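You operate a simulated robot arm through the tools that you are given. There is no shell and no other tool. Be economical: measure what you need, move in short steps, check, and stop when the job is done.

You run a simulated robot arm. Do the job below in one go: nothing can be reset, and whatever is moved stays where it is left.

Task
Put things in order on the workbench top. At the end: the white bottle (marked "WATER") from the workbench top stands where the silver film roll (marked "SILVER") stood; the black clamp stands where the white bottle stood; the silver grease tin stands on top of the yellow pack; the silver film roll from the workbench top stands where the silver grease tin stood; whatever was shut is shut again. Leave all else as you found it, and nothing knocked over.

The check looks at the end state, three seconds after you hand in, the way a careful person would. Anything else that was tipped, shoved, dropped, spilled or broken makes it a failure.

Robot
A 6-joint arm with a two-finger parallel gripper, fixed in place. Base frame: the origin is at the foot of the arm, x ahead of it, y to its left, z up; the work surface is at about z = 800. Lengths are in mm, angles in degrees, forces in N, time in s.
With the tool pointing down near the work surface it reaches from about 240 to 640 mm from the base axis. Its first joint turns from -66.0 to 66.0 degrees. Payload 2.7 kg.
The tool frame sits at the grasp point between the pads (the TCP): z along the fingers, y along the line on which they close. The tips reach 23 mm beyond it. The gripper opens to 94 mm. The fingers are 38 mm wide and 10 mm thick; the gripper's body (54 by 96 mm) begins 39 mm behind the TCP.
Orientation is told as [roll, pitch, yaw] about the base's x, y, z axes, in that order, counted from this pose: with the fingers straight down and closing along the base's y, the tool's x points along the base's -x, its y along +y and its z along -z.

Tools
- The arm moves only by the tool apply_moves. Its argument "rows" is a list of rows, each a list of 7 numbers: the shift along the base's x, y, z in mm, then the turn, a rotation vector about the base's x, y, z in degrees, then the opening, from 0 (shut) to 1 (fully open). In form: [[tx, ty, tz, wx, wy, wz, fingers], ...]. A call has 1 to 12 rows; each row shifts and turns the commanded pose from where the row before left it. A row lasts 0.2 s, in which the tool goes at most 50 mm and 8.6 degrees; a call with a longer step from one row to the next is refused whole, and so is a gripper value outside its range. A pose out of reach is approached as far as the arm can. The call stops where the force on the tool passes 40 N (or 10 N more than at its start, if that is more) or the arm is blocked; 0.2 s more then pass. Each finger travels about 45 mm/s and halts on what it meets, pressing with about 43 N; the grip force reading is that of the motor and also rises with nothing between the fingers. The clock runs only during rows and for 0.2 s after the last one: add rows that do not move to give the fingers time. The reply holds the time, the measured pose of the TCP, the force on the tool along the base axes, the opening and the grip force, in the units named above and with some noise, with the torque about the TCP (base axes, N m) and any sound that the robot's microphone picked up.
- Cameras (640 x 400 px; columns grow to the right, rows downward): "scene" is fixed at [86.3, -460.7, 1384.8]; the picture's right is [0.48, -0.88, 0.00], its down [-0.66, -0.36, -0.66] and it looks along [0.58, 0.32, -0.75] (base axes); focal length 339 px, centre (320, 200). "wrist" rides on the gripper at [86, 16, -75] in the tool frame; the picture's right is [-0.18, 0.98, 0.00], its down [-0.58, -0.11, -0.81] and it looks along [-0.79, -0.15, 0.59] (tool axes); focal length 243 px, centre (320, 200). There is no depth. A picture from a camera that has moved, and an enlarged one, comes with that camera's place and axes in the base frame and with its lens.
- capture(camera): a new picture of that camera. The clock stands still meanwhile.
- close_up(camera, box): a new picture of the part [left, top, right, bottom] of that camera's present view, enlarged. The clock stands still meanwhile.
- hand_in(): hands the job in; it is judged then, once.

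Go step by step. Nothing tells you positions but the pictures and the camera data: compare them with the known pose of the tool, close in by small moves and look again before you grip or let go. The budget is 120 turns and 68 pictures, counting those below and the enlarged ones. Unless the task says otherwise, let go and move clear before handing in, and close with one line.

The tools are called as a command line: name --pt "numbers of a row" for each row, then --argument value for the rest, lists and objects as JSON in quotes. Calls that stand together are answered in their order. apply_moves: Moves the arm, as the interface text tells. Its arguments: {"type":"object","properties":{"rows":{"type":"array","items":{"type":"array","items":{"type":"number"}}}},"required":["rows"]} The other tools are called the same way: capture (camera) takes a picture; close_up (camera, box) takes an enlarged picture of a part of a camera's view; hand_in () hands the job in.

At the start:

```text
time_s: 0.0
position: [338.2, -180.2, 1097.0]
tool_rot: [0.0, -0.2, 0.0]
contact_force: [-0.6, 0.1, 0.9]
moment: [-0.02, 0.02, 0.02]
grip_width: 94.0
grip_force: 0.1
```

scene: 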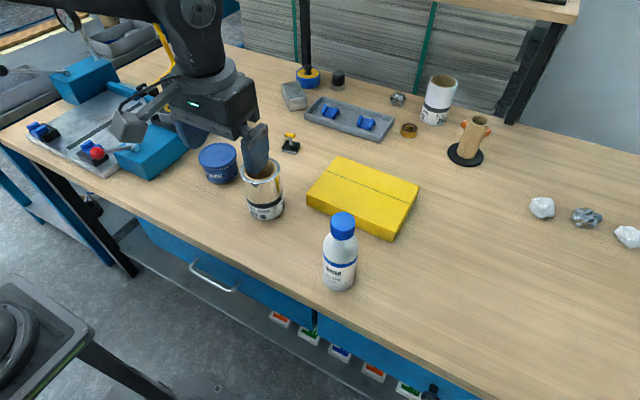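
wrist: 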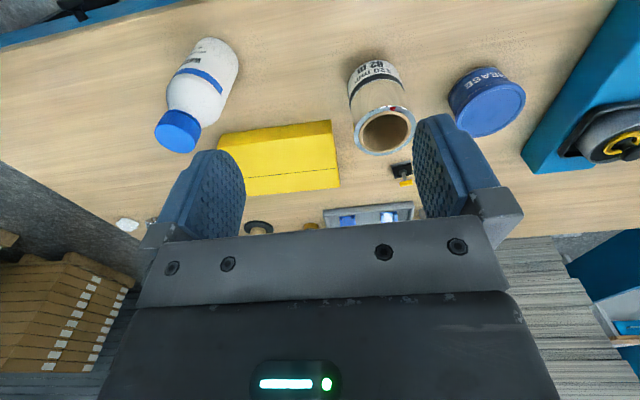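

I see the bottle, a silver roll, a blue tin, a yellow pack and a small black item. I'll zoom in to identify everything.

close_up --camera "scene" --box '[180, 60, 340, 160]'

close_up --camera "scene" --box '[180, 130, 380, 255]'

close_up --camera "scene" --box '[290, 60, 510, 197]'

close_up --camera "scene" --box '[0, 50, 200, 175]'

```text
4.00 times, centred on (260, 110) of scene
camera zoom: at [86.3, -460.7, 1384.8], right [0.48, -0.88, 0.0], down [-0.66, -0.36, -0.66], along [0.58, 0.32, -0.75], focal length 1356 px, centre (560, 560)
```

zoom: 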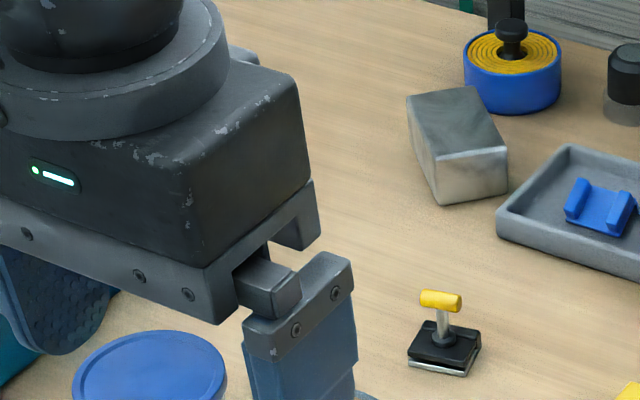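

```text
3.20 times, centred on (280, 192) of scene
camera zoom: at [86.3, -460.7, 1384.8], right [0.48, -0.88, 0.0], down [-0.66, -0.36, -0.66], along [0.58, 0.32, -0.75], focal length 1085 px, centre (448, 224)
```

zoom: 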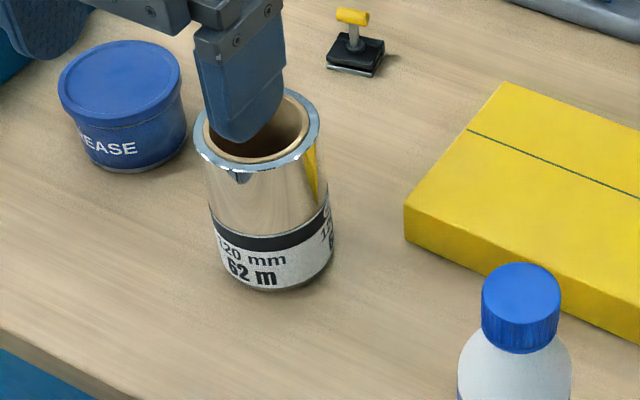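

```text
2.91 times, centred on (400, 128) of scene
camera zoom: at [86.3, -460.7, 1384.8], right [0.48, -0.88, 0.0], down [-0.66, -0.36, -0.66], along [0.58, 0.32, -0.75], focal length 986 px, centre (87, 408)
```

zoom: 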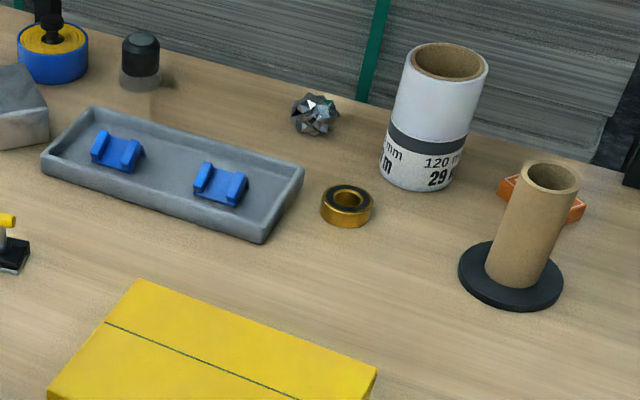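

```text
3.20 times, centred on (100, 112) of scene
camera zoom: at [86.3, -460.7, 1384.8], right [0.48, -0.88, 0.0], down [-0.66, -0.36, -0.66], along [0.58, 0.32, -0.75], focal length 1085 px, centre (1024, 480)
```

zoom: 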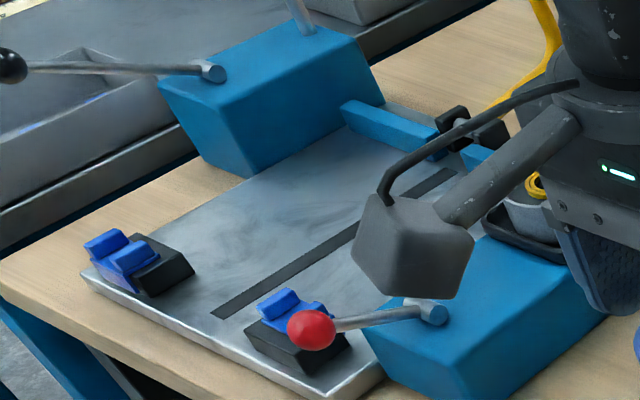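

The tin on the table is blue, so the silver one must be elsewhere. There is something grey and round by the blue machine, so I'll look at it, at the drawer and at the shelf.

close_up --camera "wrist" --box '[480, 60, 640, 200]'

close_up --camera "scene" --box '[120, 230, 440, 400]'

apply_moves --pt "0 -45 0 0 0 0 1" --pt "0 -45 0 0 0 0 1" --pt "0 -45 0 0 0 0 1" --pt "0 -45 0 0 0 0 1"

capture --camera "scene"

```text
2.86 times, centred on (560, 130) of wrist
camera zoom: at [252.2, -164.1, 1172.4], right [0.18, 0.98, 0.0], down [0.58, -0.11, 0.81], along [0.79, -0.15, -0.59], focal length 693 px, centre (-366, 400)
```

zoom: 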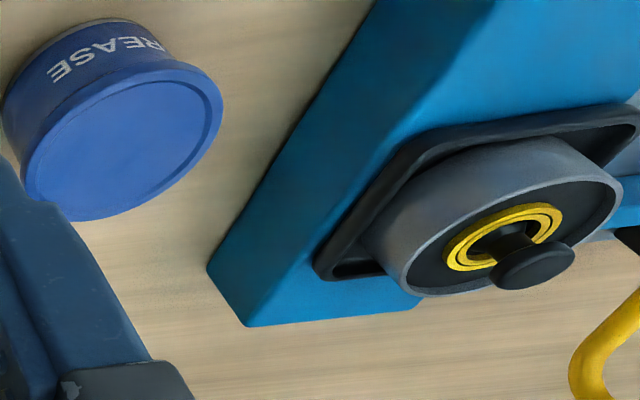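

```text
2.00 times, centred on (280, 315) of scene
camera zoom: at [86.3, -460.7, 1384.8], right [0.48, -0.88, 0.0], down [-0.66, -0.36, -0.66], along [0.58, 0.32, -0.75], focal length 678 px, centre (400, -30)
```

zoom: 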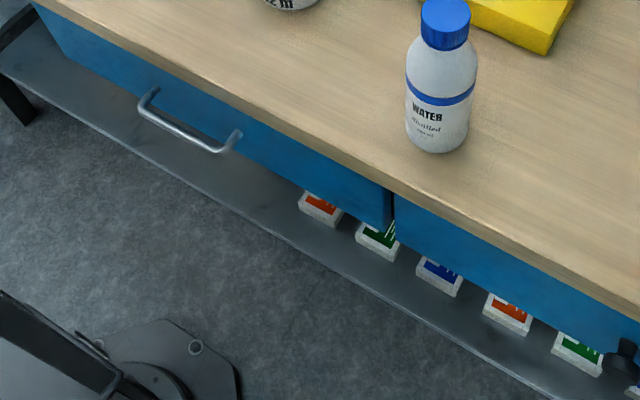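

```text
time_s: 1.0
position: [338.0, -358.2, 1097.0]
tool_rot: [0.0, -0.2, 0.0]
contact_force: [0.2, 0.3, -0.7]
moment: [0.02, -0.01, 0.02]
grip_width: 94.0
grip_force: 0.0
```

```text
59 pictures are left
```

scene: 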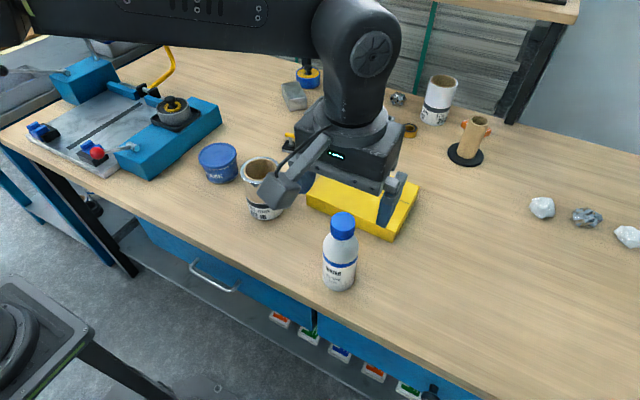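

The machine's grey part is a spindle, not a tin. The front edge is at x≈295 with a drawer under it facing the arm, so I'll pull back and look at the front.

apply_moves --pt "-30 40 0 0 0 0 1" --pt "-30 45 0 0 0 0 1" --pt "-20 45 -10 0 0 0 1" --pt "0 45 -40 0 0 0 1" --pt "0 45 -40 0 0 0 1" --pt "0 40 -30 0 0 0 1"

capture --camera "wrist"

capture --camera "scene"

```text
refused: row 2 steps farther than a row can; nothing moved
```

```text
58 pictures are left
camera wrist: at [252.1, -341.9, 1171.9], right [0.18, 0.98, 0.0], down [0.58, -0.11, 0.81], along [0.79, -0.15, -0.59], focal length 243 px, centre (320, 200)
```

wrist: 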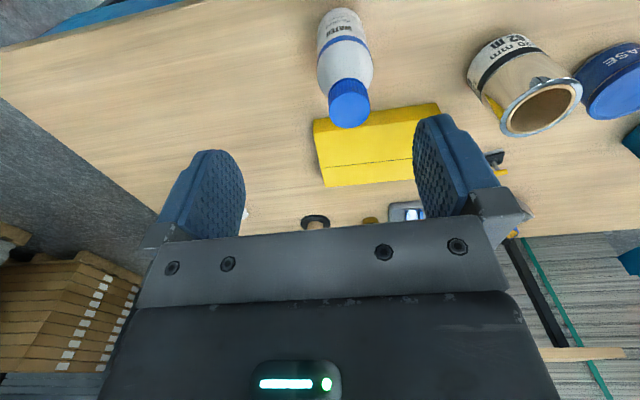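

```text
57 pictures are left
```

scene: 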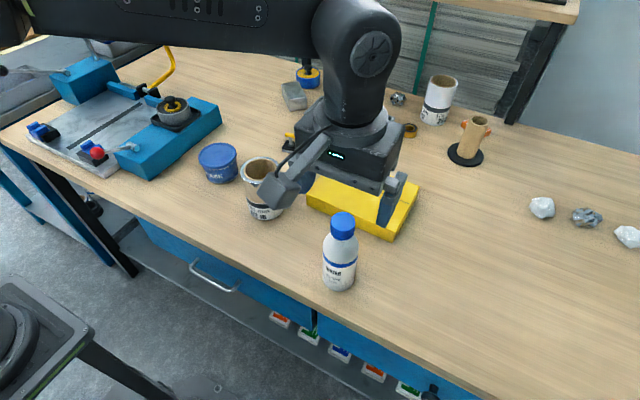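

The step was too long, so I'll retry with smaller ones.

apply_moves --pt "-30 35 0 0 0 0 1" --pt "-20 40 0 0 0 0 1" --pt "-20 40 -5 0 0 0 1" --pt "0 40 -20 0 0 0 1" --pt "0 40 -20 0 0 0 1" --pt "0 40 -20 0 0 0 1" --pt "0 20 -30 0 0 0 1"

capture --camera "wrist"

```text
time_s: 2.6
position: [268.0, -103.5, 1000.4]
tool_rot: [0.1, -0.1, 0.1]
contact_force: [-0.1, 0.8, 0.1]
moment: [0.0, -0.01, -0.01]
grip_width: 94.2
grip_force: 0.0
```

```text
56 pictures are left
camera wrist: at [181.3, -87.1, 1076.6], right [0.18, 0.98, 0.0], down [0.58, -0.11, 0.81], along [0.79, -0.15, -0.59], focal length 243 px, centre (320, 200)
```

wrist: 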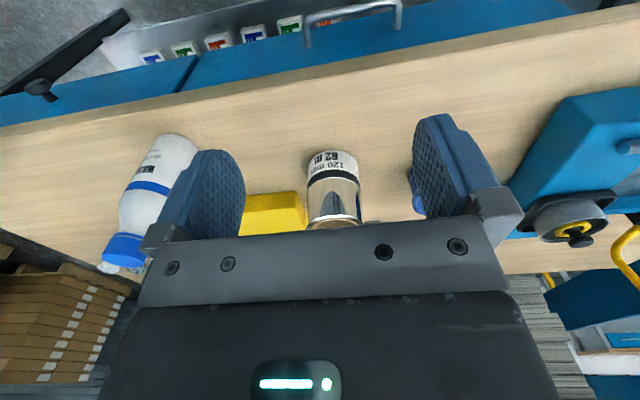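

The drawer handle bar is at about (293,-69,688), below the table edge. Next I'll look closely at the handle and at the right-hand front with the black knob.

close_up --camera "wrist" --box '[0, 0, 200, 125]'

apply_moves --pt "-10 0 0 0 8 0 1" --pt "-10 0 0 0 8 0 1" --pt "-10 0 0 0 8 0 1" --pt "0 0 0 0 8 0 1"

capture --camera "wrist"

```text
3.20 times, centred on (100, 62) of wrist
camera zoom: at [181.3, -87.1, 1076.6], right [0.18, 0.98, 0.0], down [0.58, -0.11, 0.81], along [0.79, -0.15, -0.59], focal length 776 px, centre (1024, 640)
```

zoom: 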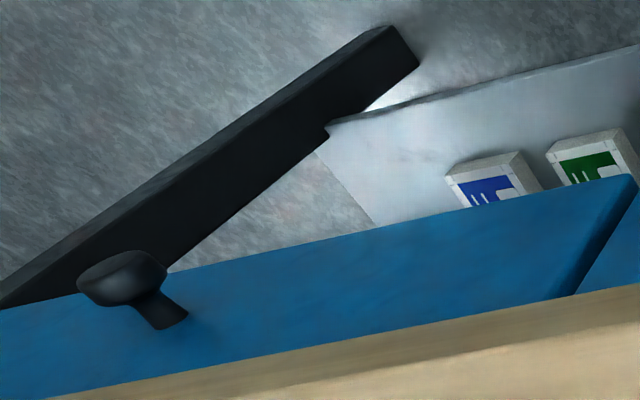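

```text
time_s: 3.6
position: [237.3, -105.0, 1002.2]
tool_rot: [0.0, 32.0, -0.1]
contact_force: [-0.1, -0.5, 0.3]
moment: [0.02, -0.03, 0.01]
grip_width: 94.1
grip_force: 0.0
```

```text
54 pictures are left
camera wrist: at [204.1, -88.3, 1111.7], right [0.16, 0.98, -0.1], down [0.92, -0.11, 0.38], along [0.36, -0.15, -0.92], focal length 243 px, centre (320, 200)
```

wrist: 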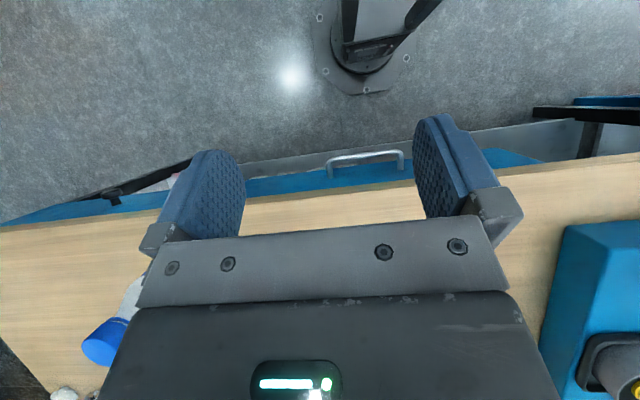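

There are two drawers, a bar handle in reach and a knob at the far right. I'll open the bar-handle one: first turn the tool so it closes across the bar, with the fingers tilted under the table edge.

apply_moves --pt "0 0 0 0 -8 0 1" --pt "5 0 0 0 -8 0 1" --pt "5 0 0 0 -8 0 1" --pt "5 0 0 0 -8 0 1" --pt "0 0 0 0 0 8.5 0.6" --pt "0 0 0 0 0 8.5 0.6" --pt "0 0 0 0 0 8.5 0.6" --pt "0 0 0 0 0 8.5 0.6" --pt "0 0 0 0 0 8.5 0.6" --pt "0 0 0 0 0 8.5 0.6"

apply_moves --pt "0 0 0 0 0 8.5 0.6" --pt "0 0 0 0 0 8.5 0.6" --pt "0 0 0 0 0 8.5 0.6" --pt "0 0 0 0 0 8.5 0.6" --pt "0 0 0 0 0 5 0.6" --pt "0 0 0 0 -8 0 0.6" --pt "0 0 0 0 -8 0 0.6" --pt "0 0 0 0 -8 0 0.6" --pt "0 0 0 0 -8 0 0.6" --pt "0 0 0 0 -8 0 0.6"

```text
time_s: 5.8
position: [252.8, -105.6, 1002.0]
tool_rot: [0.0, 0.0, 51.3]
contact_force: [0.2, 0.1, 1.1]
moment: [-0.01, -0.01, 0.0]
grip_width: 56.5
grip_force: 0.1
```

```text
time_s: 8.0
position: [254.0, -106.2, 1005.8]
tool_rot: [-39.9, -0.1, 89.8]
contact_force: [0.8, -0.3, 0.3]
moment: [-0.02, 0.0, -0.03]
grip_width: 56.3
grip_force: 0.0
```

The orientation is right. I'll lower to a stand-off in front of the handle.

apply_moves --pt "-5 2 -40 0 0 0 0.45" --pt "-5 2 -40 0 0 0 0.45" --pt "-4 2 -40 0 0 0 0.45" --pt "-4 0 -40 0 0 0 0.45" --pt "0 0 -40 0 0 0 0.45" --pt "0 0 -40 0 0 0 0.45"

capture --camera "wrist"

capture --camera "scene"

```text
time_s: 9.4
position: [277.8, -68.8, 991.1]
tool_rot: [-39.8, 0.0, 89.9]
contact_force: [-0.8, 0.6, -0.5]
moment: [0.03, 0.02, 0.0]
grip_width: 42.0
grip_force: 0.0
out of reach, approached as far as the arm can: row 1, 2, 3, 4, 5, 6
```

```text
53 pictures are left
camera wrist: at [217.8, -155.1, 1038.3], right [-0.75, 0.19, -0.63], down [-0.43, 0.58, 0.69], along [0.49, 0.79, -0.36], focal length 243 px, centre (320, 200)
```

wrist: 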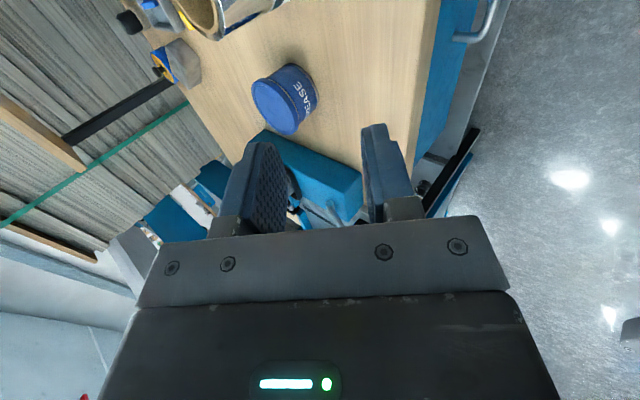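

```text
52 pictures are left
```

scene: 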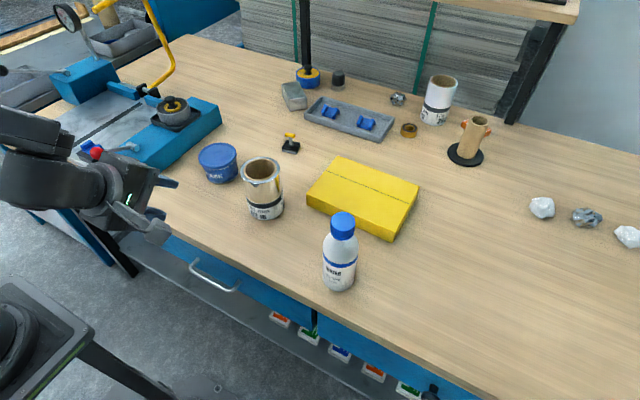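

Tilting toward the arm takes it out of reach. Instead I'll hook the bar with the rear finger, gripper fully open and tool near vertical with a sideways tilt. First I undo most of the tilt.

apply_moves --pt "0 0 0 0 8 0 1" --pt "0 0 0 0 8 0 1" --pt "0 0 0 0 8 0 1" --pt "0 0 0 0 8 0 1"

```text
time_s: 10.4
position: [277.3, -71.9, 990.1]
tool_rot: [-11.0, -0.7, 89.9]
contact_force: [-0.5, -0.4, 0.4]
moment: [-0.01, 0.0, 0.02]
grip_width: 94.2
grip_force: 0.1
out of reach, approached as far as the arm can: row 1
```

The commanded pose now follows from where the arm is. Next I tilt sideways and move in front of the edge.

apply_moves --pt "-10 -5 0 8 0 0 1" --pt "-10 -5 0 8 0 0 1" --pt "-10 -5 0 8 0 0 1" --pt "-10 -10 -30 0 0 0 1" --pt "0 -3 -45 0 0 0 1" --pt "0 0 -45 0 0 0 1" --pt "0 0 -40 0 0 0 1"

capture --camera "wrist"

capture --camera "scene"

```text
time_s: 12.0
position: [246.3, -102.2, 838.5]
tool_rot: [-10.8, -24.7, 89.9]
contact_force: [0.6, 0.2, -0.6]
moment: [0.0, -0.01, -0.03]
grip_width: 93.8
grip_force: 0.1
out of reach, approached as far as the arm can: row 7
```

```text
51 pictures are left
camera wrist: at [216.0, -209.8, 867.1], right [-0.96, 0.25, -0.09], down [-0.05, 0.19, 0.98], along [0.26, 0.95, -0.17], focal length 243 px, centre (320, 200)
```

wrist: 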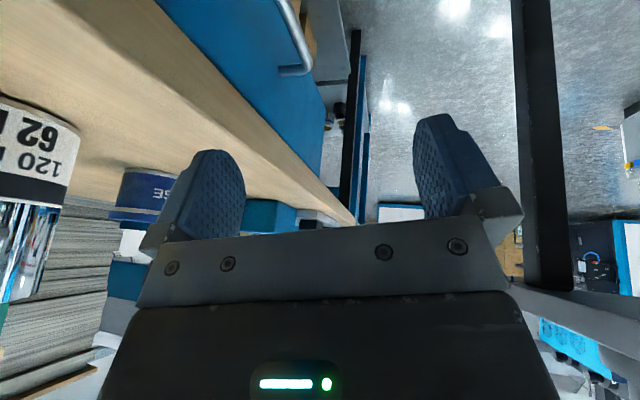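

```text
50 pictures are left
```

scene: 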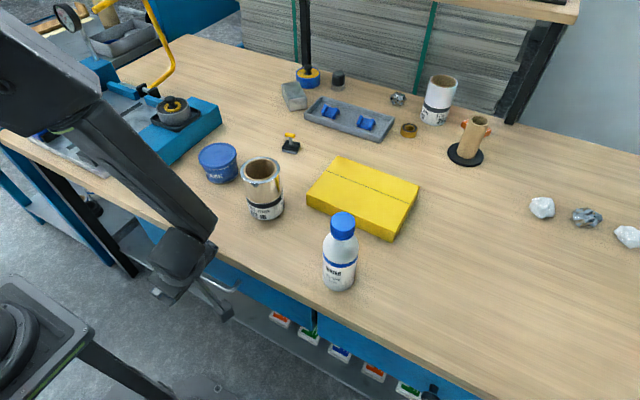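

I see the handle well now: bar x≈295, z≈695, drawer front x≈326, table underside z≈770. The reach limit is close, so I'll test a straight-down tool near the handle's right end.

apply_moves --pt "0 -3 10 -8 3 0 1" --pt "0 -3 0 -8 3 0 1" --pt "0 -3 0 -8 3 0 1" --pt "0 0 -20 0 0 0 1" --pt "0 0 -20 0 0 0 1" --pt "0 0 -20 0 0 0 1" --pt "0 0 -20 0 0 0 1"

```text
time_s: 13.6
position: [245.0, -111.8, 771.1]
tool_rot: [-2.6, -0.5, 88.1]
contact_force: [0.7, 0.0, -0.1]
moment: [0.03, -0.01, 0.01]
grip_width: 94.2
grip_force: 0.1
```

That works. I'll add a slight tilt so the rear finger clears the table edge, then shift to x=255 and go lower.

apply_moves --pt "5 0 0 0 -5 1 1" --pt "5 0 0 0 0 0 1" --pt "0 0 -15 0 0 0 1" --pt "0 0 -15 0 0 0 1"

capture --camera "wrist"

```text
time_s: 14.5
position: [263.2, -115.0, 764.4]
tool_rot: [-6.1, -1.1, 89.1]
contact_force: [-20.9, -5.2, 2.5]
moment: [0.05, -0.22, 0.08]
grip_width: 85.0
grip_force: 0.0
out of reach, approached as far as the arm can: row 1, 3, 4
stopped in row 4: the force on the tool passed its limit at 43 N (the readings are from after the stop); the commanded pose is now the measured one
```

```text
49 pictures are left
camera wrist: at [238.9, -202.1, 835.5], right [-0.97, 0.2, -0.1], down [0.03, 0.57, 0.82], along [0.22, 0.8, -0.56], focal length 243 px, centre (320, 200)
```

wrist: 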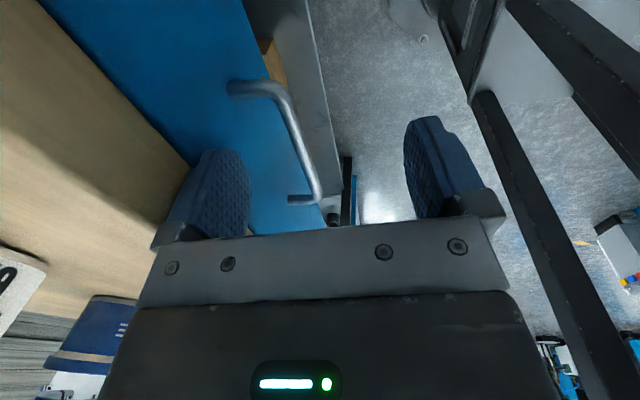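

The out-of-reach tilt pushed the finger against the table edge, which puts the edge at x≈320. I'll back off, go straight down at x≈257 and descend in small steps.

apply_moves --pt "-12 0 5 0 0 0 1" --pt "0 0 0 0 6 0.9 1" --pt "0 0 0 0 0 0 1"

```text
time_s: 15.3
position: [254.4, -115.3, 772.6]
tool_rot: [-3.2, -1.2, 89.7]
contact_force: [0.2, 0.7, -0.4]
moment: [0.0, -0.02, -0.03]
grip_width: 94.0
grip_force: 0.0
out of reach, approached as far as the arm can: row 1
```

apply_moves --pt "1 0 -15 0 1 0 1" --pt "1 0 -15 0 1 0 1" --pt "0 0 -10 0 0.5 0 1"

capture --camera "wrist"

```text
time_s: 16.1
position: [258.2, -115.4, 731.1]
tool_rot: [2.1, -1.1, 90.0]
contact_force: [-5.5, 0.7, 3.3]
moment: [0.02, -0.44, 0.02]
grip_width: 91.8
grip_force: 0.1
```

```text
48 pictures are left
camera wrist: at [245.5, -202.7, 805.3], right [-0.98, 0.18, 0.04], down [0.14, 0.57, 0.81], along [0.13, 0.8, -0.58], focal length 243 px, centre (320, 200)
```

wrist: 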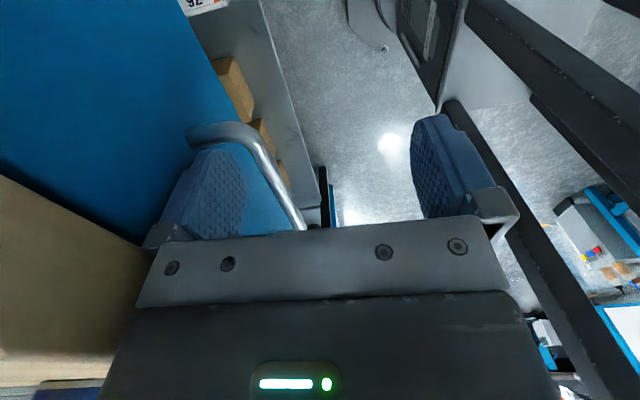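

The rear finger lines up behind the bar. I'll straighten the tilt and go further down.

apply_moves --pt "-2 0 0 0 -2 0 1" --pt "0 0 -12 0 0 0 1" --pt "0 0 -12 0 0 0 1"

capture --camera "wrist"

```text
time_s: 16.7
position: [259.5, -115.8, 727.9]
tool_rot: [-0.5, -0.8, 89.9]
contact_force: [-5.9, 2.8, 13.5]
moment: [-0.15, -0.57, 0.03]
grip_width: 91.4
grip_force: 0.1
stopped in row 2: the force on the tool passed its limit at 85 N (the readings are from after the stop); the commanded pose is now the measured one
```

```text
47 pictures are left
camera wrist: at [243.1, -203.1, 801.9], right [-0.98, 0.19, -0.01], down [0.1, 0.57, 0.82], along [0.15, 0.8, -0.58], focal length 243 px, centre (320, 200)
```

wrist: 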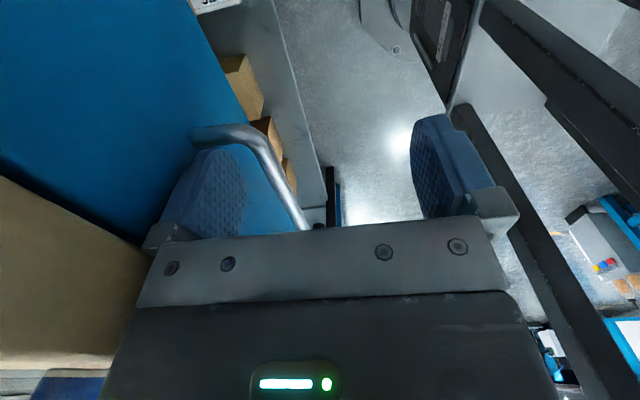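

The fingertip sits on the handle's end post. I'll lift, shift +y by 25 and descend again.

apply_moves --pt "-3 0 12 0 0 0 1" --pt "0 25 0 0 0 0 1" --pt "0 0 -8 0 0 0 1" --pt "0 0 -10 0 0 0 1" --pt "0 0 -10 0 0 0 1"

capture --camera "wrist"

```text
time_s: 17.9
position: [257.5, -90.3, 710.7]
tool_rot: [-0.5, -0.8, 90.1]
contact_force: [0.5, 0.5, 0.5]
moment: [-0.02, 0.02, 0.01]
grip_width: 94.0
grip_force: 0.0
```

```text
46 pictures are left
camera wrist: at [241.0, -177.3, 783.9], right [-0.98, 0.18, -0.01], down [0.1, 0.57, 0.82], along [0.15, 0.8, -0.58], focal length 243 px, centre (320, 200)
```

wrist: 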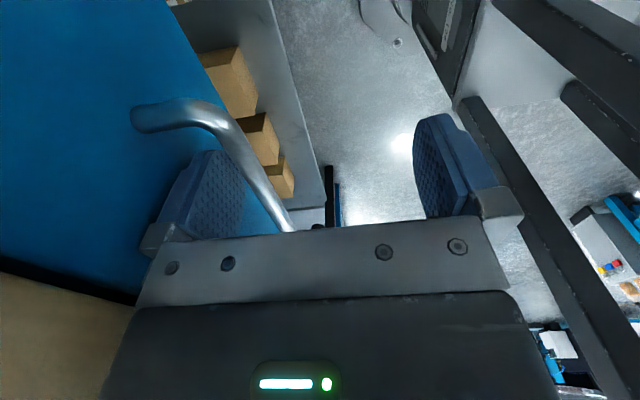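

The finger is behind the bar with no contact. I'll go a little lower, then pull in -x.

apply_moves --pt "0 0 -8 0 0 0 1" --pt "0 0 -6 0 0 0 1" --pt "-8 0 0 0 0 0 1" --pt "-8 0 0 0 0 0 1" --pt "-8 0 0 0 0 0 1"

```text
time_s: 19.1
position: [251.8, -94.8, 706.1]
tool_rot: [-0.2, -0.9, 89.9]
contact_force: [0.0, 0.1, 0.1]
moment: [-0.02, -0.03, -0.01]
grip_width: 94.1
grip_force: 0.1
out of reach, approached as far as the arm can: row 3, 4, 5
```

Reach stops at r≈269 here. Leaning the wrist outward a little while pulling should gain room.

apply_moves --pt "0 -5 0 0 4 0 1" --pt "-8 0 0 0 2 0 1" --pt "-8 0 0 0 2 0 1" --pt "-8 0 0 0 2 0 1"

```text
time_s: 20.1
position: [228.7, -93.8, 706.4]
tool_rot: [6.4, -1.0, 89.9]
contact_force: [0.5, 0.2, -0.3]
moment: [0.0, -0.05, 0.02]
grip_width: 94.0
grip_force: 0.0
out of reach, approached as far as the arm can: row 1, 2, 4
```

capture --camera "wrist"

```text
45 pictures are left
camera wrist: at [221.3, -181.4, 781.2], right [-0.98, 0.18, 0.11], down [0.2, 0.57, 0.8], along [0.08, 0.8, -0.59], focal length 243 px, centre (320, 200)
```

wrist: 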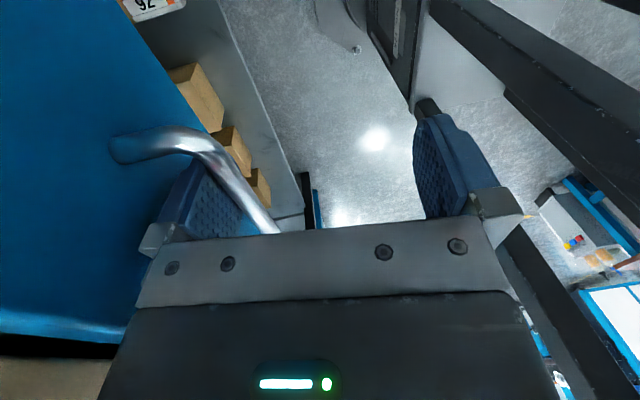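

The drawer is moving, as its top edge now shows. I'll continue pulling with more outward lean.

apply_moves --pt "-2 0 0 0 5 0 1" --pt "-8 0 0 0 3 0 1" --pt "-8 0 0 0 3 0 1" --pt "-8 0 0 0 3 0 1" --pt "-8 0 0 0 3 0 1" --pt "-8 0 0 0 3 0 1"

capture --camera "scene"

```text
time_s: 21.2
position: [214.9, -76.4, 706.5]
tool_rot: [18.4, -0.6, 90.0]
contact_force: [2.0, 6.3, 7.9]
moment: [-0.13, -2.52, 0.23]
grip_width: 93.6
grip_force: 0.2
out of reach, approached as far as the arm can: row 1
stopped in row 5: the force on the tool passed its limit at 47 N (the readings are from after the stop); the commanded pose is now the measured one
```

```text
44 pictures are left
```

scene: 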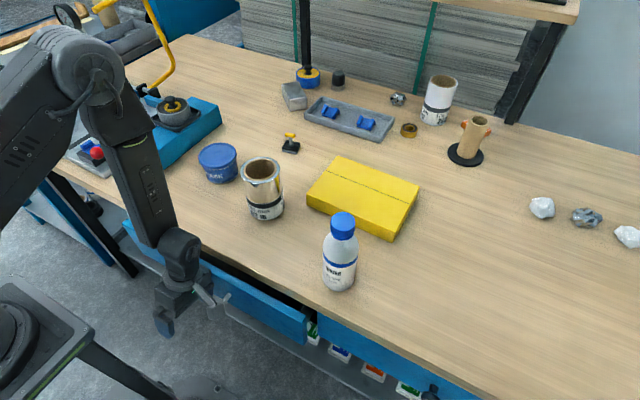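

The drawer is out about 40 mm, and the gripper body now leans against its front. I'll lift off and pull from inside the front panel instead, farther right where there's more room.

apply_moves --pt "2 -6 4 0 -4 0 1" --pt "0 -6 12 0 -2 0 1" --pt "0 -6 15 0 0 0 1" --pt "0 0 20 0 0 0 1" --pt "0 0 25 0 0 0 1" --pt "0 -10 30 0 0 0 1"

```text
time_s: 21.5
position: [212.1, -77.5, 705.3]
tool_rot: [17.8, -0.4, 90.6]
contact_force: [-1.2, 9.4, -3.3]
moment: [-0.15, -0.67, -0.2]
grip_width: 94.1
grip_force: 0.0
stopped in row 1: the force on the tool passed its limit at 61 N (the readings are from after the stop); the commanded pose is now the measured one
```

capture --camera "wrist"

```text
43 pictures are left
camera wrist: at [221.7, -163.7, 781.9], right [-0.94, 0.17, 0.3], down [0.34, 0.58, 0.74], along [-0.05, 0.8, -0.6], focal length 243 px, centre (320, 200)
```

wrist: 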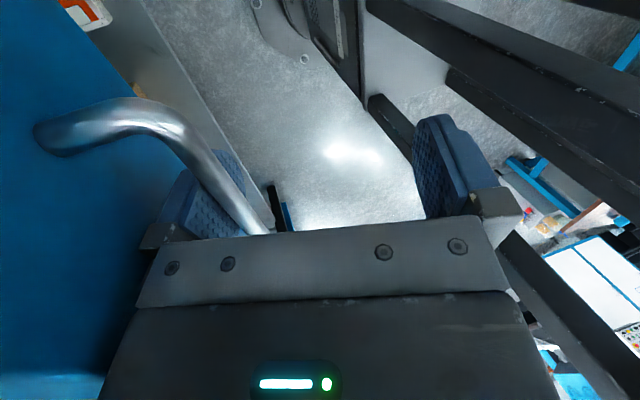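

apply_moves --pt "-1 0 0 0 -2 0 1" --pt "0 0 3 0 -2 0 1" --pt "0 0 6 0 -2 0 1" --pt "0 0 10 0 0 0 1" --pt "0 0 10 0 0 0 1" --pt "0 0 10 0 0 0 1"

```text
time_s: 22.5
position: [211.0, -57.0, 721.3]
tool_rot: [11.7, -0.4, 90.0]
contact_force: [-0.4, 2.4, -9.0]
moment: [0.02, -0.78, -0.24]
grip_width: 93.7
grip_force: 0.0
out of reach, approached as far as the arm can: row 2, 3
stopped in row 5: the force on the tool passed its limit at 137 N (the readings are from after the stop); the commanded pose is now the measured one
```

capture --camera "wrist"

close_up --camera "scene" --box '[100, 200, 320, 340]'

```text
42 pictures are left
camera wrist: at [211.5, -143.8, 797.9], right [-0.96, 0.18, 0.2], down [0.27, 0.58, 0.77], along [0.02, 0.8, -0.6], focal length 243 px, centre (320, 200)
```

wrist: 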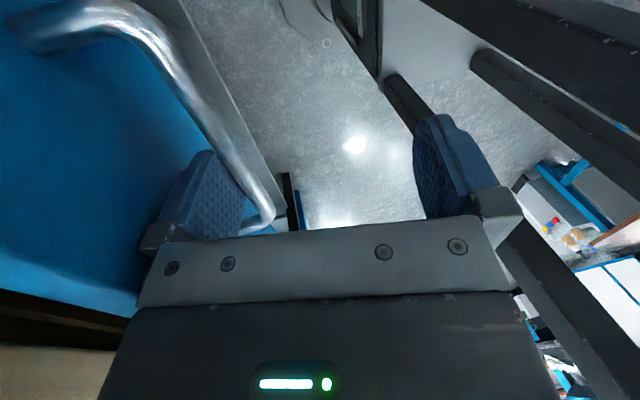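

```text
2.86 times, centred on (210, 270) of scene
camera zoom: at [86.3, -460.7, 1384.9], right [0.48, -0.88, 0.0], down [-0.66, -0.36, -0.66], along [0.58, 0.32, -0.75], focal length 969 px, centre (634, 0)
```

zoom: 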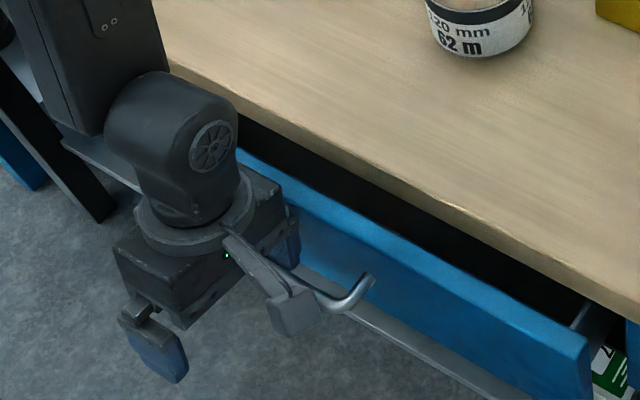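

apply_moves --pt "0 -4 0 0 0 0 1" --pt "0 -6 0 0 0 0 1" --pt "0 -8 0 0 0 0 1"

```text
time_s: 22.9
position: [212.8, -57.2, 721.7]
tool_rot: [11.4, -0.6, 90.7]
contact_force: [-0.5, 10.7, -5.2]
moment: [-0.11, -0.94, -0.15]
grip_width: 94.1
grip_force: 0.1
stopped in row 2: the force on the tool passed its limit at 47 N (the readings are from after the stop); the commanded pose is now the measured one
```

close_up --camera "scene" --box '[0, 200, 240, 400]'

close_up --camera "wrist" --box '[360, 0, 640, 260]'

```text
2.00 times, centred on (120, 300) of scene
camera zoom: at [86.2, -460.5, 1384.9], right [0.48, -0.88, 0.0], down [-0.66, -0.36, -0.66], along [0.58, 0.32, -0.75], focal length 678 px, centre (720, 0)
```

zoom: 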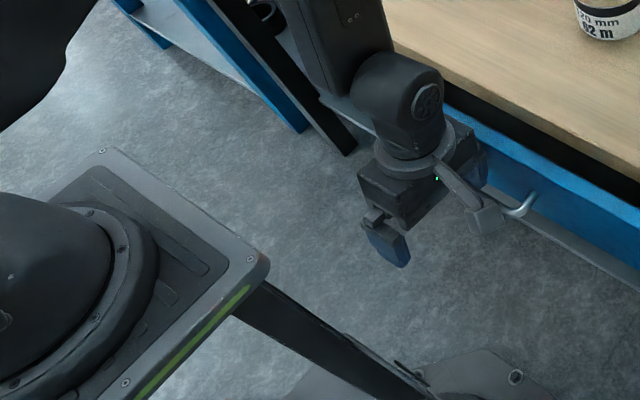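

```text
1.54 times, centred on (500, 130) of wrist
camera zoom: at [213.3, -145.1, 797.4], right [-0.97, 0.17, 0.2], down [0.26, 0.58, 0.78], along [0.02, 0.8, -0.6], focal length 373 px, centre (43, 308)
```

zoom: 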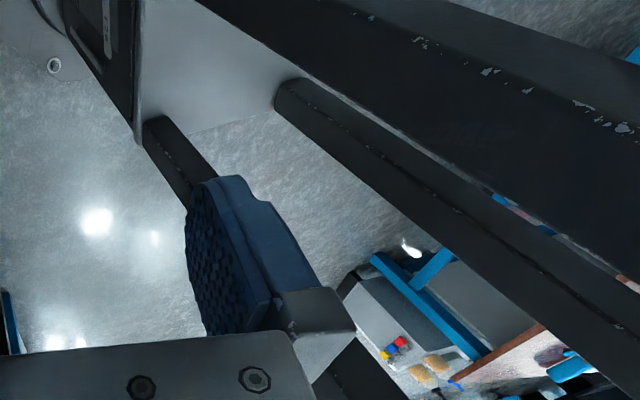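

The finger and the gripper body are wedged between bar and front panel. I'll move back +x while reducing the lean to free it, then lift.

apply_moves --pt "4 0 0 0 -2 0 1" --pt "4 0 0 0 -2 0 1" --pt "4 0 0 0 -2 0 1" --pt "4 0 0 0 -2 0 1"

```text
time_s: 23.9
position: [228.2, -57.8, 721.7]
tool_rot: [3.5, -0.6, 90.6]
contact_force: [-1.2, -0.3, -0.8]
moment: [0.01, -0.01, -0.06]
grip_width: 93.7
grip_force: 0.0
```

Free now. Lifting.

apply_moves --pt "1 0 10 0 0 0 1" --pt "0 0 15 0 0 0 1" --pt "0 0 25 0 0 0 1" --pt "0 -10 30 0 0 0 1" --pt "0 -20 30 0 0 0 1"

capture --camera "scene"

```text
time_s: 25.1
position: [228.8, -89.5, 831.3]
tool_rot: [3.6, -0.6, 90.6]
contact_force: [0.4, -1.0, 0.6]
moment: [0.01, -0.01, 0.01]
grip_width: 94.0
grip_force: 0.1
```

```text
38 pictures are left
```

scene: 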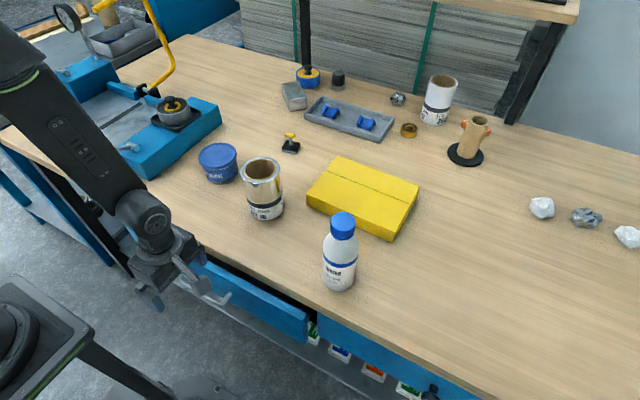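

close_up --camera "scene" --box '[220, 250, 340, 350]'

```text
4.00 times, centred on (280, 300) of scene
camera zoom: at [86.3, -460.7, 1384.8], right [0.48, -0.88, 0.0], down [-0.66, -0.36, -0.66], along [0.58, 0.32, -0.75], focal length 1356 px, centre (480, -200)
```

zoom: 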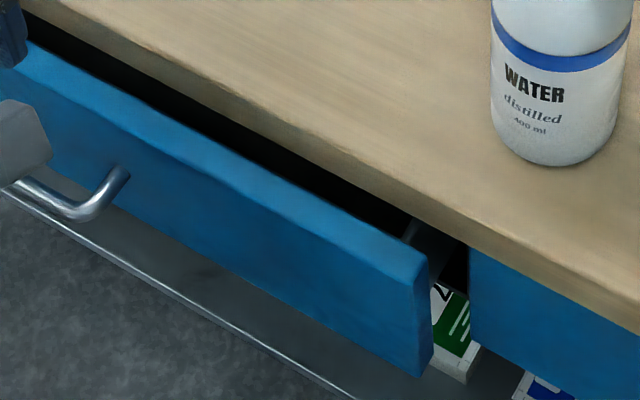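

The slot between panel and table is only about 10 mm. I'll hook the bar once more for another pull.

apply_moves --pt "-2 -9 -30 0 3 0 1" --pt "0 0 -30 0 0 0 1" --pt "0 0 -30 0 0 0 1" --pt "0 0 -15 0 0 0 1"

capture --camera "wrist"

```text
time_s: 26.1
position: [234.8, -92.6, 731.4]
tool_rot: [7.4, -1.5, 90.6]
contact_force: [-0.6, 0.4, 0.4]
moment: [0.0, 0.01, 0.0]
grip_width: 94.0
grip_force: 0.1
out of reach, approached as far as the arm can: row 3, 4
```

```text
36 pictures are left
camera wrist: at [230.1, -181.1, 806.0], right [-0.98, 0.17, 0.13], down [0.21, 0.56, 0.8], along [0.06, 0.81, -0.58], focal length 243 px, centre (320, 200)
```

wrist: 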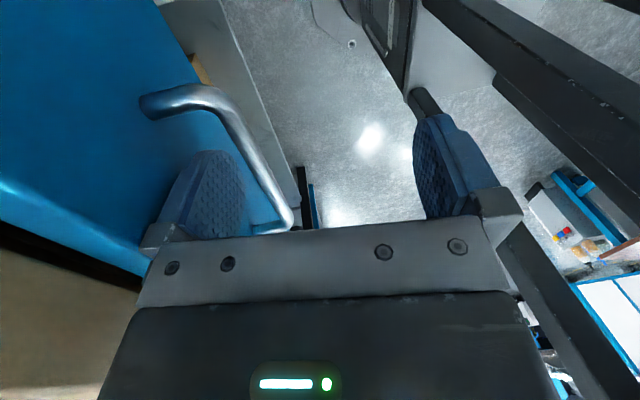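

apply_moves --pt "0 -3 -10 0 1.5 0 1" --pt "0 0 -10 0 1.5 0 1" --pt "0 0 -6 0 0 0 1" --pt "-8 0 0 0 2 0 1" --pt "-8 0 0 0 2 0 1" --pt "-8 0 0 0 1 0 1"

```text
time_s: 27.5
position: [208.9, -69.5, 708.9]
tool_rot: [14.9, -0.8, 90.6]
contact_force: [-0.8, -0.2, 0.0]
moment: [-0.03, -0.02, 0.01]
grip_width: 93.7
grip_force: 0.0
out of reach, approached as far as the arm can: row 1, 2, 3
```

Pulling further, then lifting straight out.

apply_moves --pt "-6 0 0 0 1 0 1" --pt "2 0 5 0 -2 0 1" --pt "2 0 8 0 -1 0 1" --pt "1 0 10 0 0 0 1" --pt "1 0 15 0 0 0 1" --pt "0 -10 25 0 0 0 1" --pt "0 -10 30 0 0 0 1" --pt "0 -10 30 0 0 0 1"

close_up --camera "scene" --box '[180, 230, 340, 350]'

```text
time_s: 28.3
position: [206.7, -66.6, 715.8]
tool_rot: [12.7, -1.1, 90.0]
contact_force: [0.4, -1.0, 0.6]
moment: [-0.03, -0.13, -0.1]
grip_width: 94.1
grip_force: 0.0
out of reach, approached as far as the arm can: row 3
stopped in row 3: the force on the tool passed its limit at 135 N (the readings are from after the stop); the commanded pose is now the measured one
```

```text
3.33 times, centred on (260, 290) of scene
camera zoom: at [86.3, -460.7, 1384.8], right [0.48, -0.88, 0.0], down [-0.66, -0.36, -0.66], along [0.58, 0.32, -0.75], focal length 1130 px, centre (520, -100)
```

zoom: 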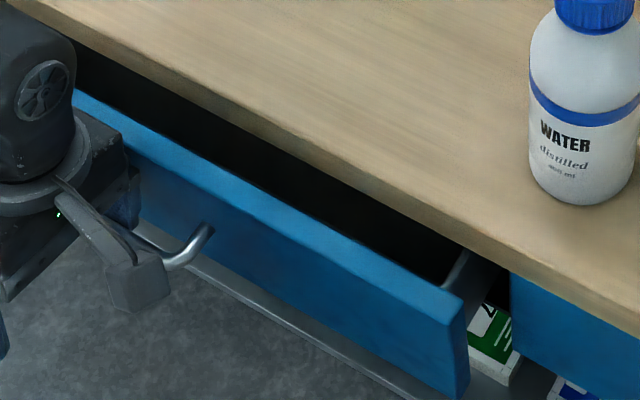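

The gap is big enough now. Lifting out gently without changing lean.

apply_moves --pt "2 0 2 0 -1 0 1" --pt "2 0 6 0 -1 0 1" --pt "2 0 8 0 0 0 1" --pt "2 0 10 0 0 0 1" --pt "1 0 15 0 0 0 1" --pt "0 0 25 0 0 0 1" --pt "0 -10 30 0 0 0 1" --pt "0 -10 30 0 0 0 1"

```text
time_s: 30.1
position: [214.6, -86.1, 842.5]
tool_rot: [10.9, -1.0, 90.0]
contact_force: [-0.2, 0.1, -1.0]
moment: [0.0, -0.01, -0.03]
grip_width: 93.9
grip_force: 0.1
```

Clear. Next I straighten the tool and move right to y≈-215, above the slot behind the panel.

apply_moves --pt "5 -20 10 0 0 0 1" --pt "5 -25 10 0 -5 0 1" --pt "10 -25 0 0 -5 0 1" --pt "10 -25 0 0 -1 0 1" --pt "6 -20 0 0 0 0 1" --pt "3 -14 0 0 0 0 1"

apply_moves --pt "0 0 0 0 0 0 1" --pt "0 0 -20 0 0 0 1" --pt "0 0 -20 0 0 0 1"

capture --camera "wrist"

close_up --camera "scene" --box '[180, 200, 360, 335]'

```text
time_s: 31.5
position: [255.0, -213.9, 863.0]
tool_rot: [0.0, -0.9, 90.3]
contact_force: [0.0, 0.5, -0.3]
moment: [0.0, -0.05, 0.0]
grip_width: 94.0
grip_force: 0.1
```

```text
time_s: 32.3
position: [254.9, -215.2, 823.8]
tool_rot: [-0.1, -1.0, 90.2]
contact_force: [0.2, -0.5, -0.7]
moment: [-0.02, -0.01, -0.02]
grip_width: 93.8
grip_force: 0.0
```

```text
34 pictures are left
camera wrist: at [238.7, -303.1, 896.8], right [-0.98, 0.18, 0.0], down [0.11, 0.57, 0.82], along [0.15, 0.8, -0.58], focal length 243 px, centre (320, 200)
```

wrist: 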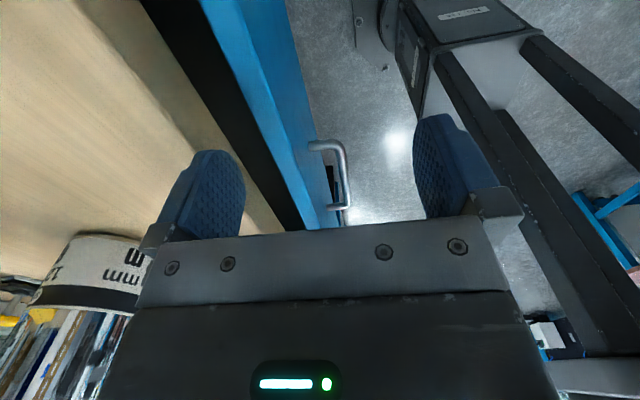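

```text
2.96 times, centred on (270, 268) of scene
camera zoom: at [86.2, -460.7, 1384.8], right [0.48, -0.88, 0.0], down [-0.66, -0.36, -0.66], along [0.58, 0.32, -0.75], focal length 1005 px, centre (468, 0)
```

zoom: 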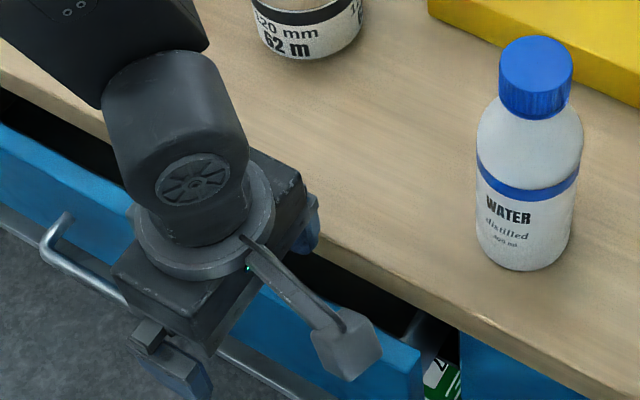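

The slot spans x≈297–318 and the rear finger occupies 302–312. I'll descend into it.

apply_moves --pt "1 0 -20 0 0 0 1" --pt "0 0 -15 0 0 0 1" --pt "0 0 -15 0 0 0 1" --pt "0 0 -10 0 0 0 1" --pt "-6 0 0 0 0 0 1" --pt "-8 0 0 0 0 0 1"

```text
time_s: 33.7
position: [241.1, -214.9, 761.2]
tool_rot: [-0.1, -1.0, 90.2]
contact_force: [0.8, -0.3, -0.5]
moment: [0.01, 0.0, -0.01]
grip_width: 94.0
grip_force: 0.2
```

apply_moves --pt "-12 0 -3 0 0 0 1" --pt "-15 0 0 0 0 0 1" --pt "-15 0 0 0 0 0 1" --pt "-15 0 0 0 0 0 1" --pt "-15 0 0 0 0 0 1" --pt "-15 0 0 0 0 0 1"

capture --camera "scene"

```text
time_s: 34.4
position: [213.2, -217.8, 760.2]
tool_rot: [-0.3, -0.8, 90.4]
contact_force: [0.3, 0.1, 1.2]
moment: [0.0, -0.01, 0.01]
grip_width: 93.9
grip_force: 0.2
stopped in row 3: the force on the tool passed its limit at 42 N (the readings are from after the stop); the commanded pose is now the measured one
```

```text
32 pictures are left
```

scene: 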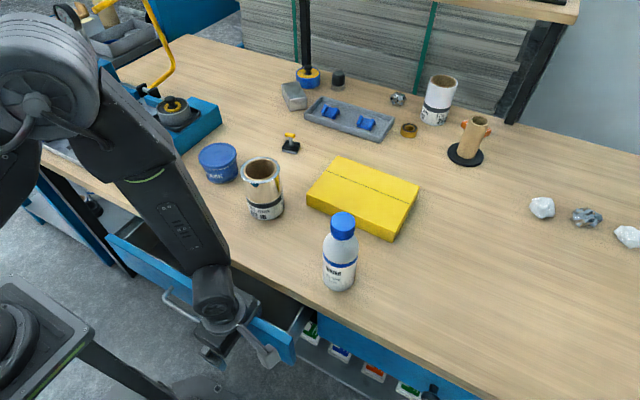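

It opens. I'll pull slowly so nothing inside tips.

apply_moves --pt "-5 0 0 0 0 0 1" --pt "-7 0 0 0 0 0 1" --pt "-7 0 0 0 0 0 1" --pt "-7 0 0 0 0 0 1" --pt "-7 0 0 0 0 0 1" --pt "-7 0 0 0 0 0 1" --pt "-7 0 0 0 0 0 1" --pt "-7 0 0 0 0 0 1" --pt "-7 0 0 0 0 0 1" --pt "-5 0 0 0 0 0 1"

capture --camera "scene"

```text
time_s: 36.6
position: [146.8, -217.0, 760.8]
tool_rot: [-0.3, -0.8, 90.3]
contact_force: [1.4, -0.3, 9.6]
moment: [-0.14, -0.49, -0.09]
grip_width: 94.2
grip_force: 0.2
```

```text
31 pictures are left
```

scene: 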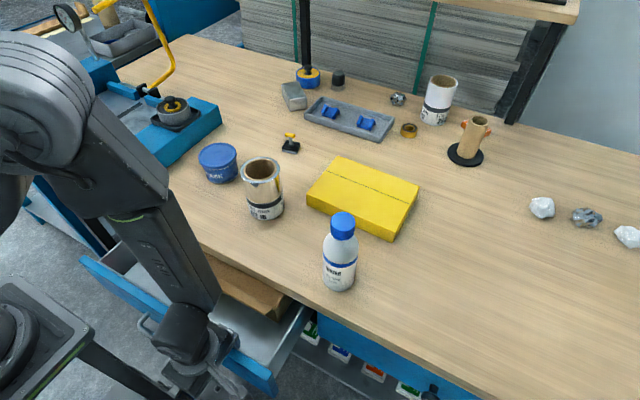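

The drawer is open about 150 mm. I'll lift out and clear the view.

apply_moves --pt "3 0 5 0 0 0 1" --pt "0 0 25 0 0 0 1" --pt "0 0 40 0 0 0 1" --pt "0 0 40 0 0 0 1" --pt "0 0 40 0 0 0 1" --pt "0 -45 10 0 0 0 1" --pt "0 -45 0 0 0 0 1" --pt "0 -45 0 0 0 0 1"

capture --camera "scene"

capture --camera "wrist"

```text
time_s: 38.4
position: [149.2, -352.5, 922.2]
tool_rot: [-0.2, -0.9, 90.5]
contact_force: [-0.5, 0.3, 0.1]
moment: [0.02, 0.01, -0.02]
grip_width: 94.1
grip_force: 0.0
```

```text
30 pictures are left
```

scene: 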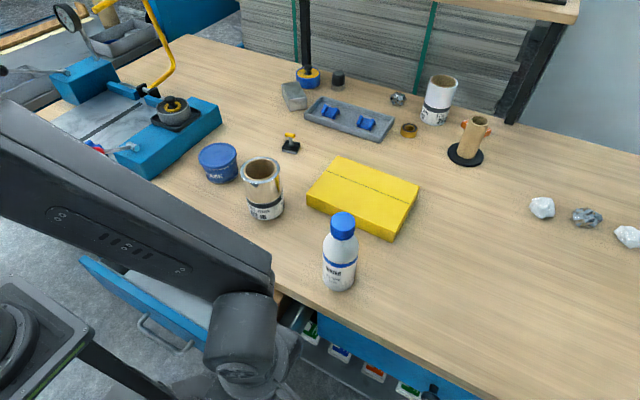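

```text
29 pictures are left
camera wrist: at [133.6, -439.9, 995.2], right [-0.98, 0.18, 0.0], down [0.1, 0.57, 0.82], along [0.14, 0.8, -0.58], focal length 243 px, centre (320, 200)
```

wrist: 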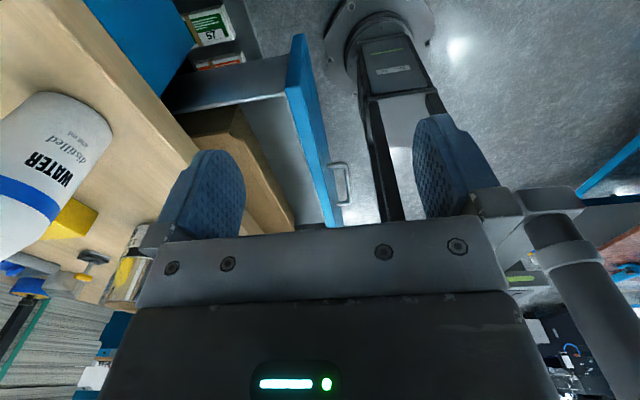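

Inside there's a cardboard insert. I'll move the arm up out of the way to see the drawer's contents.

apply_moves --pt "10 0 45 0 0 0 1" --pt "20 0 40 0 0 0 1" --pt "40 0 25 0 0 0 1" --pt "45 0 10 0 0 0 1" --pt "45 0 10 0 0 0 1" --pt "30 30 10 0 0 0 1"

capture --camera "scene"

```text
time_s: 39.8
position: [339.7, -321.8, 1058.7]
tool_rot: [-0.2, -0.9, 90.4]
contact_force: [1.4, 0.8, -0.3]
moment: [-0.02, -0.01, 0.0]
grip_width: 94.2
grip_force: 0.1
```

```text
28 pictures are left
```

scene: 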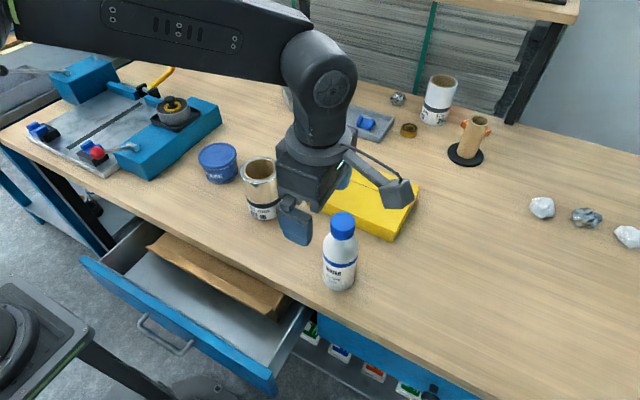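

close_up --camera "scene" --box '[80, 210, 320, 390]'

```text
2.22 times, centred on (200, 300) of scene
camera zoom: at [86.2, -460.7, 1384.8], right [0.48, -0.88, 0.0], down [-0.66, -0.36, -0.66], along [0.58, 0.32, -0.75], focal length 754 px, centre (587, -22)
```

zoom: 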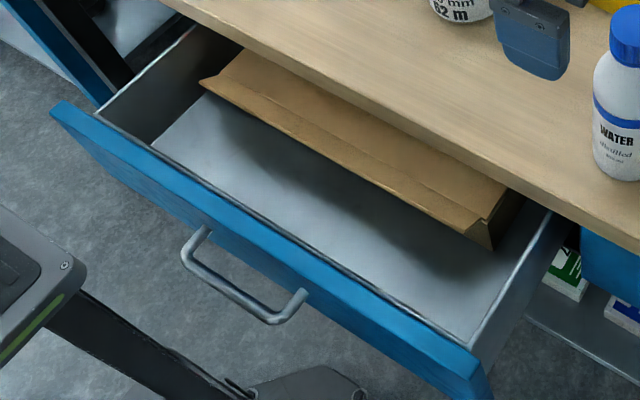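

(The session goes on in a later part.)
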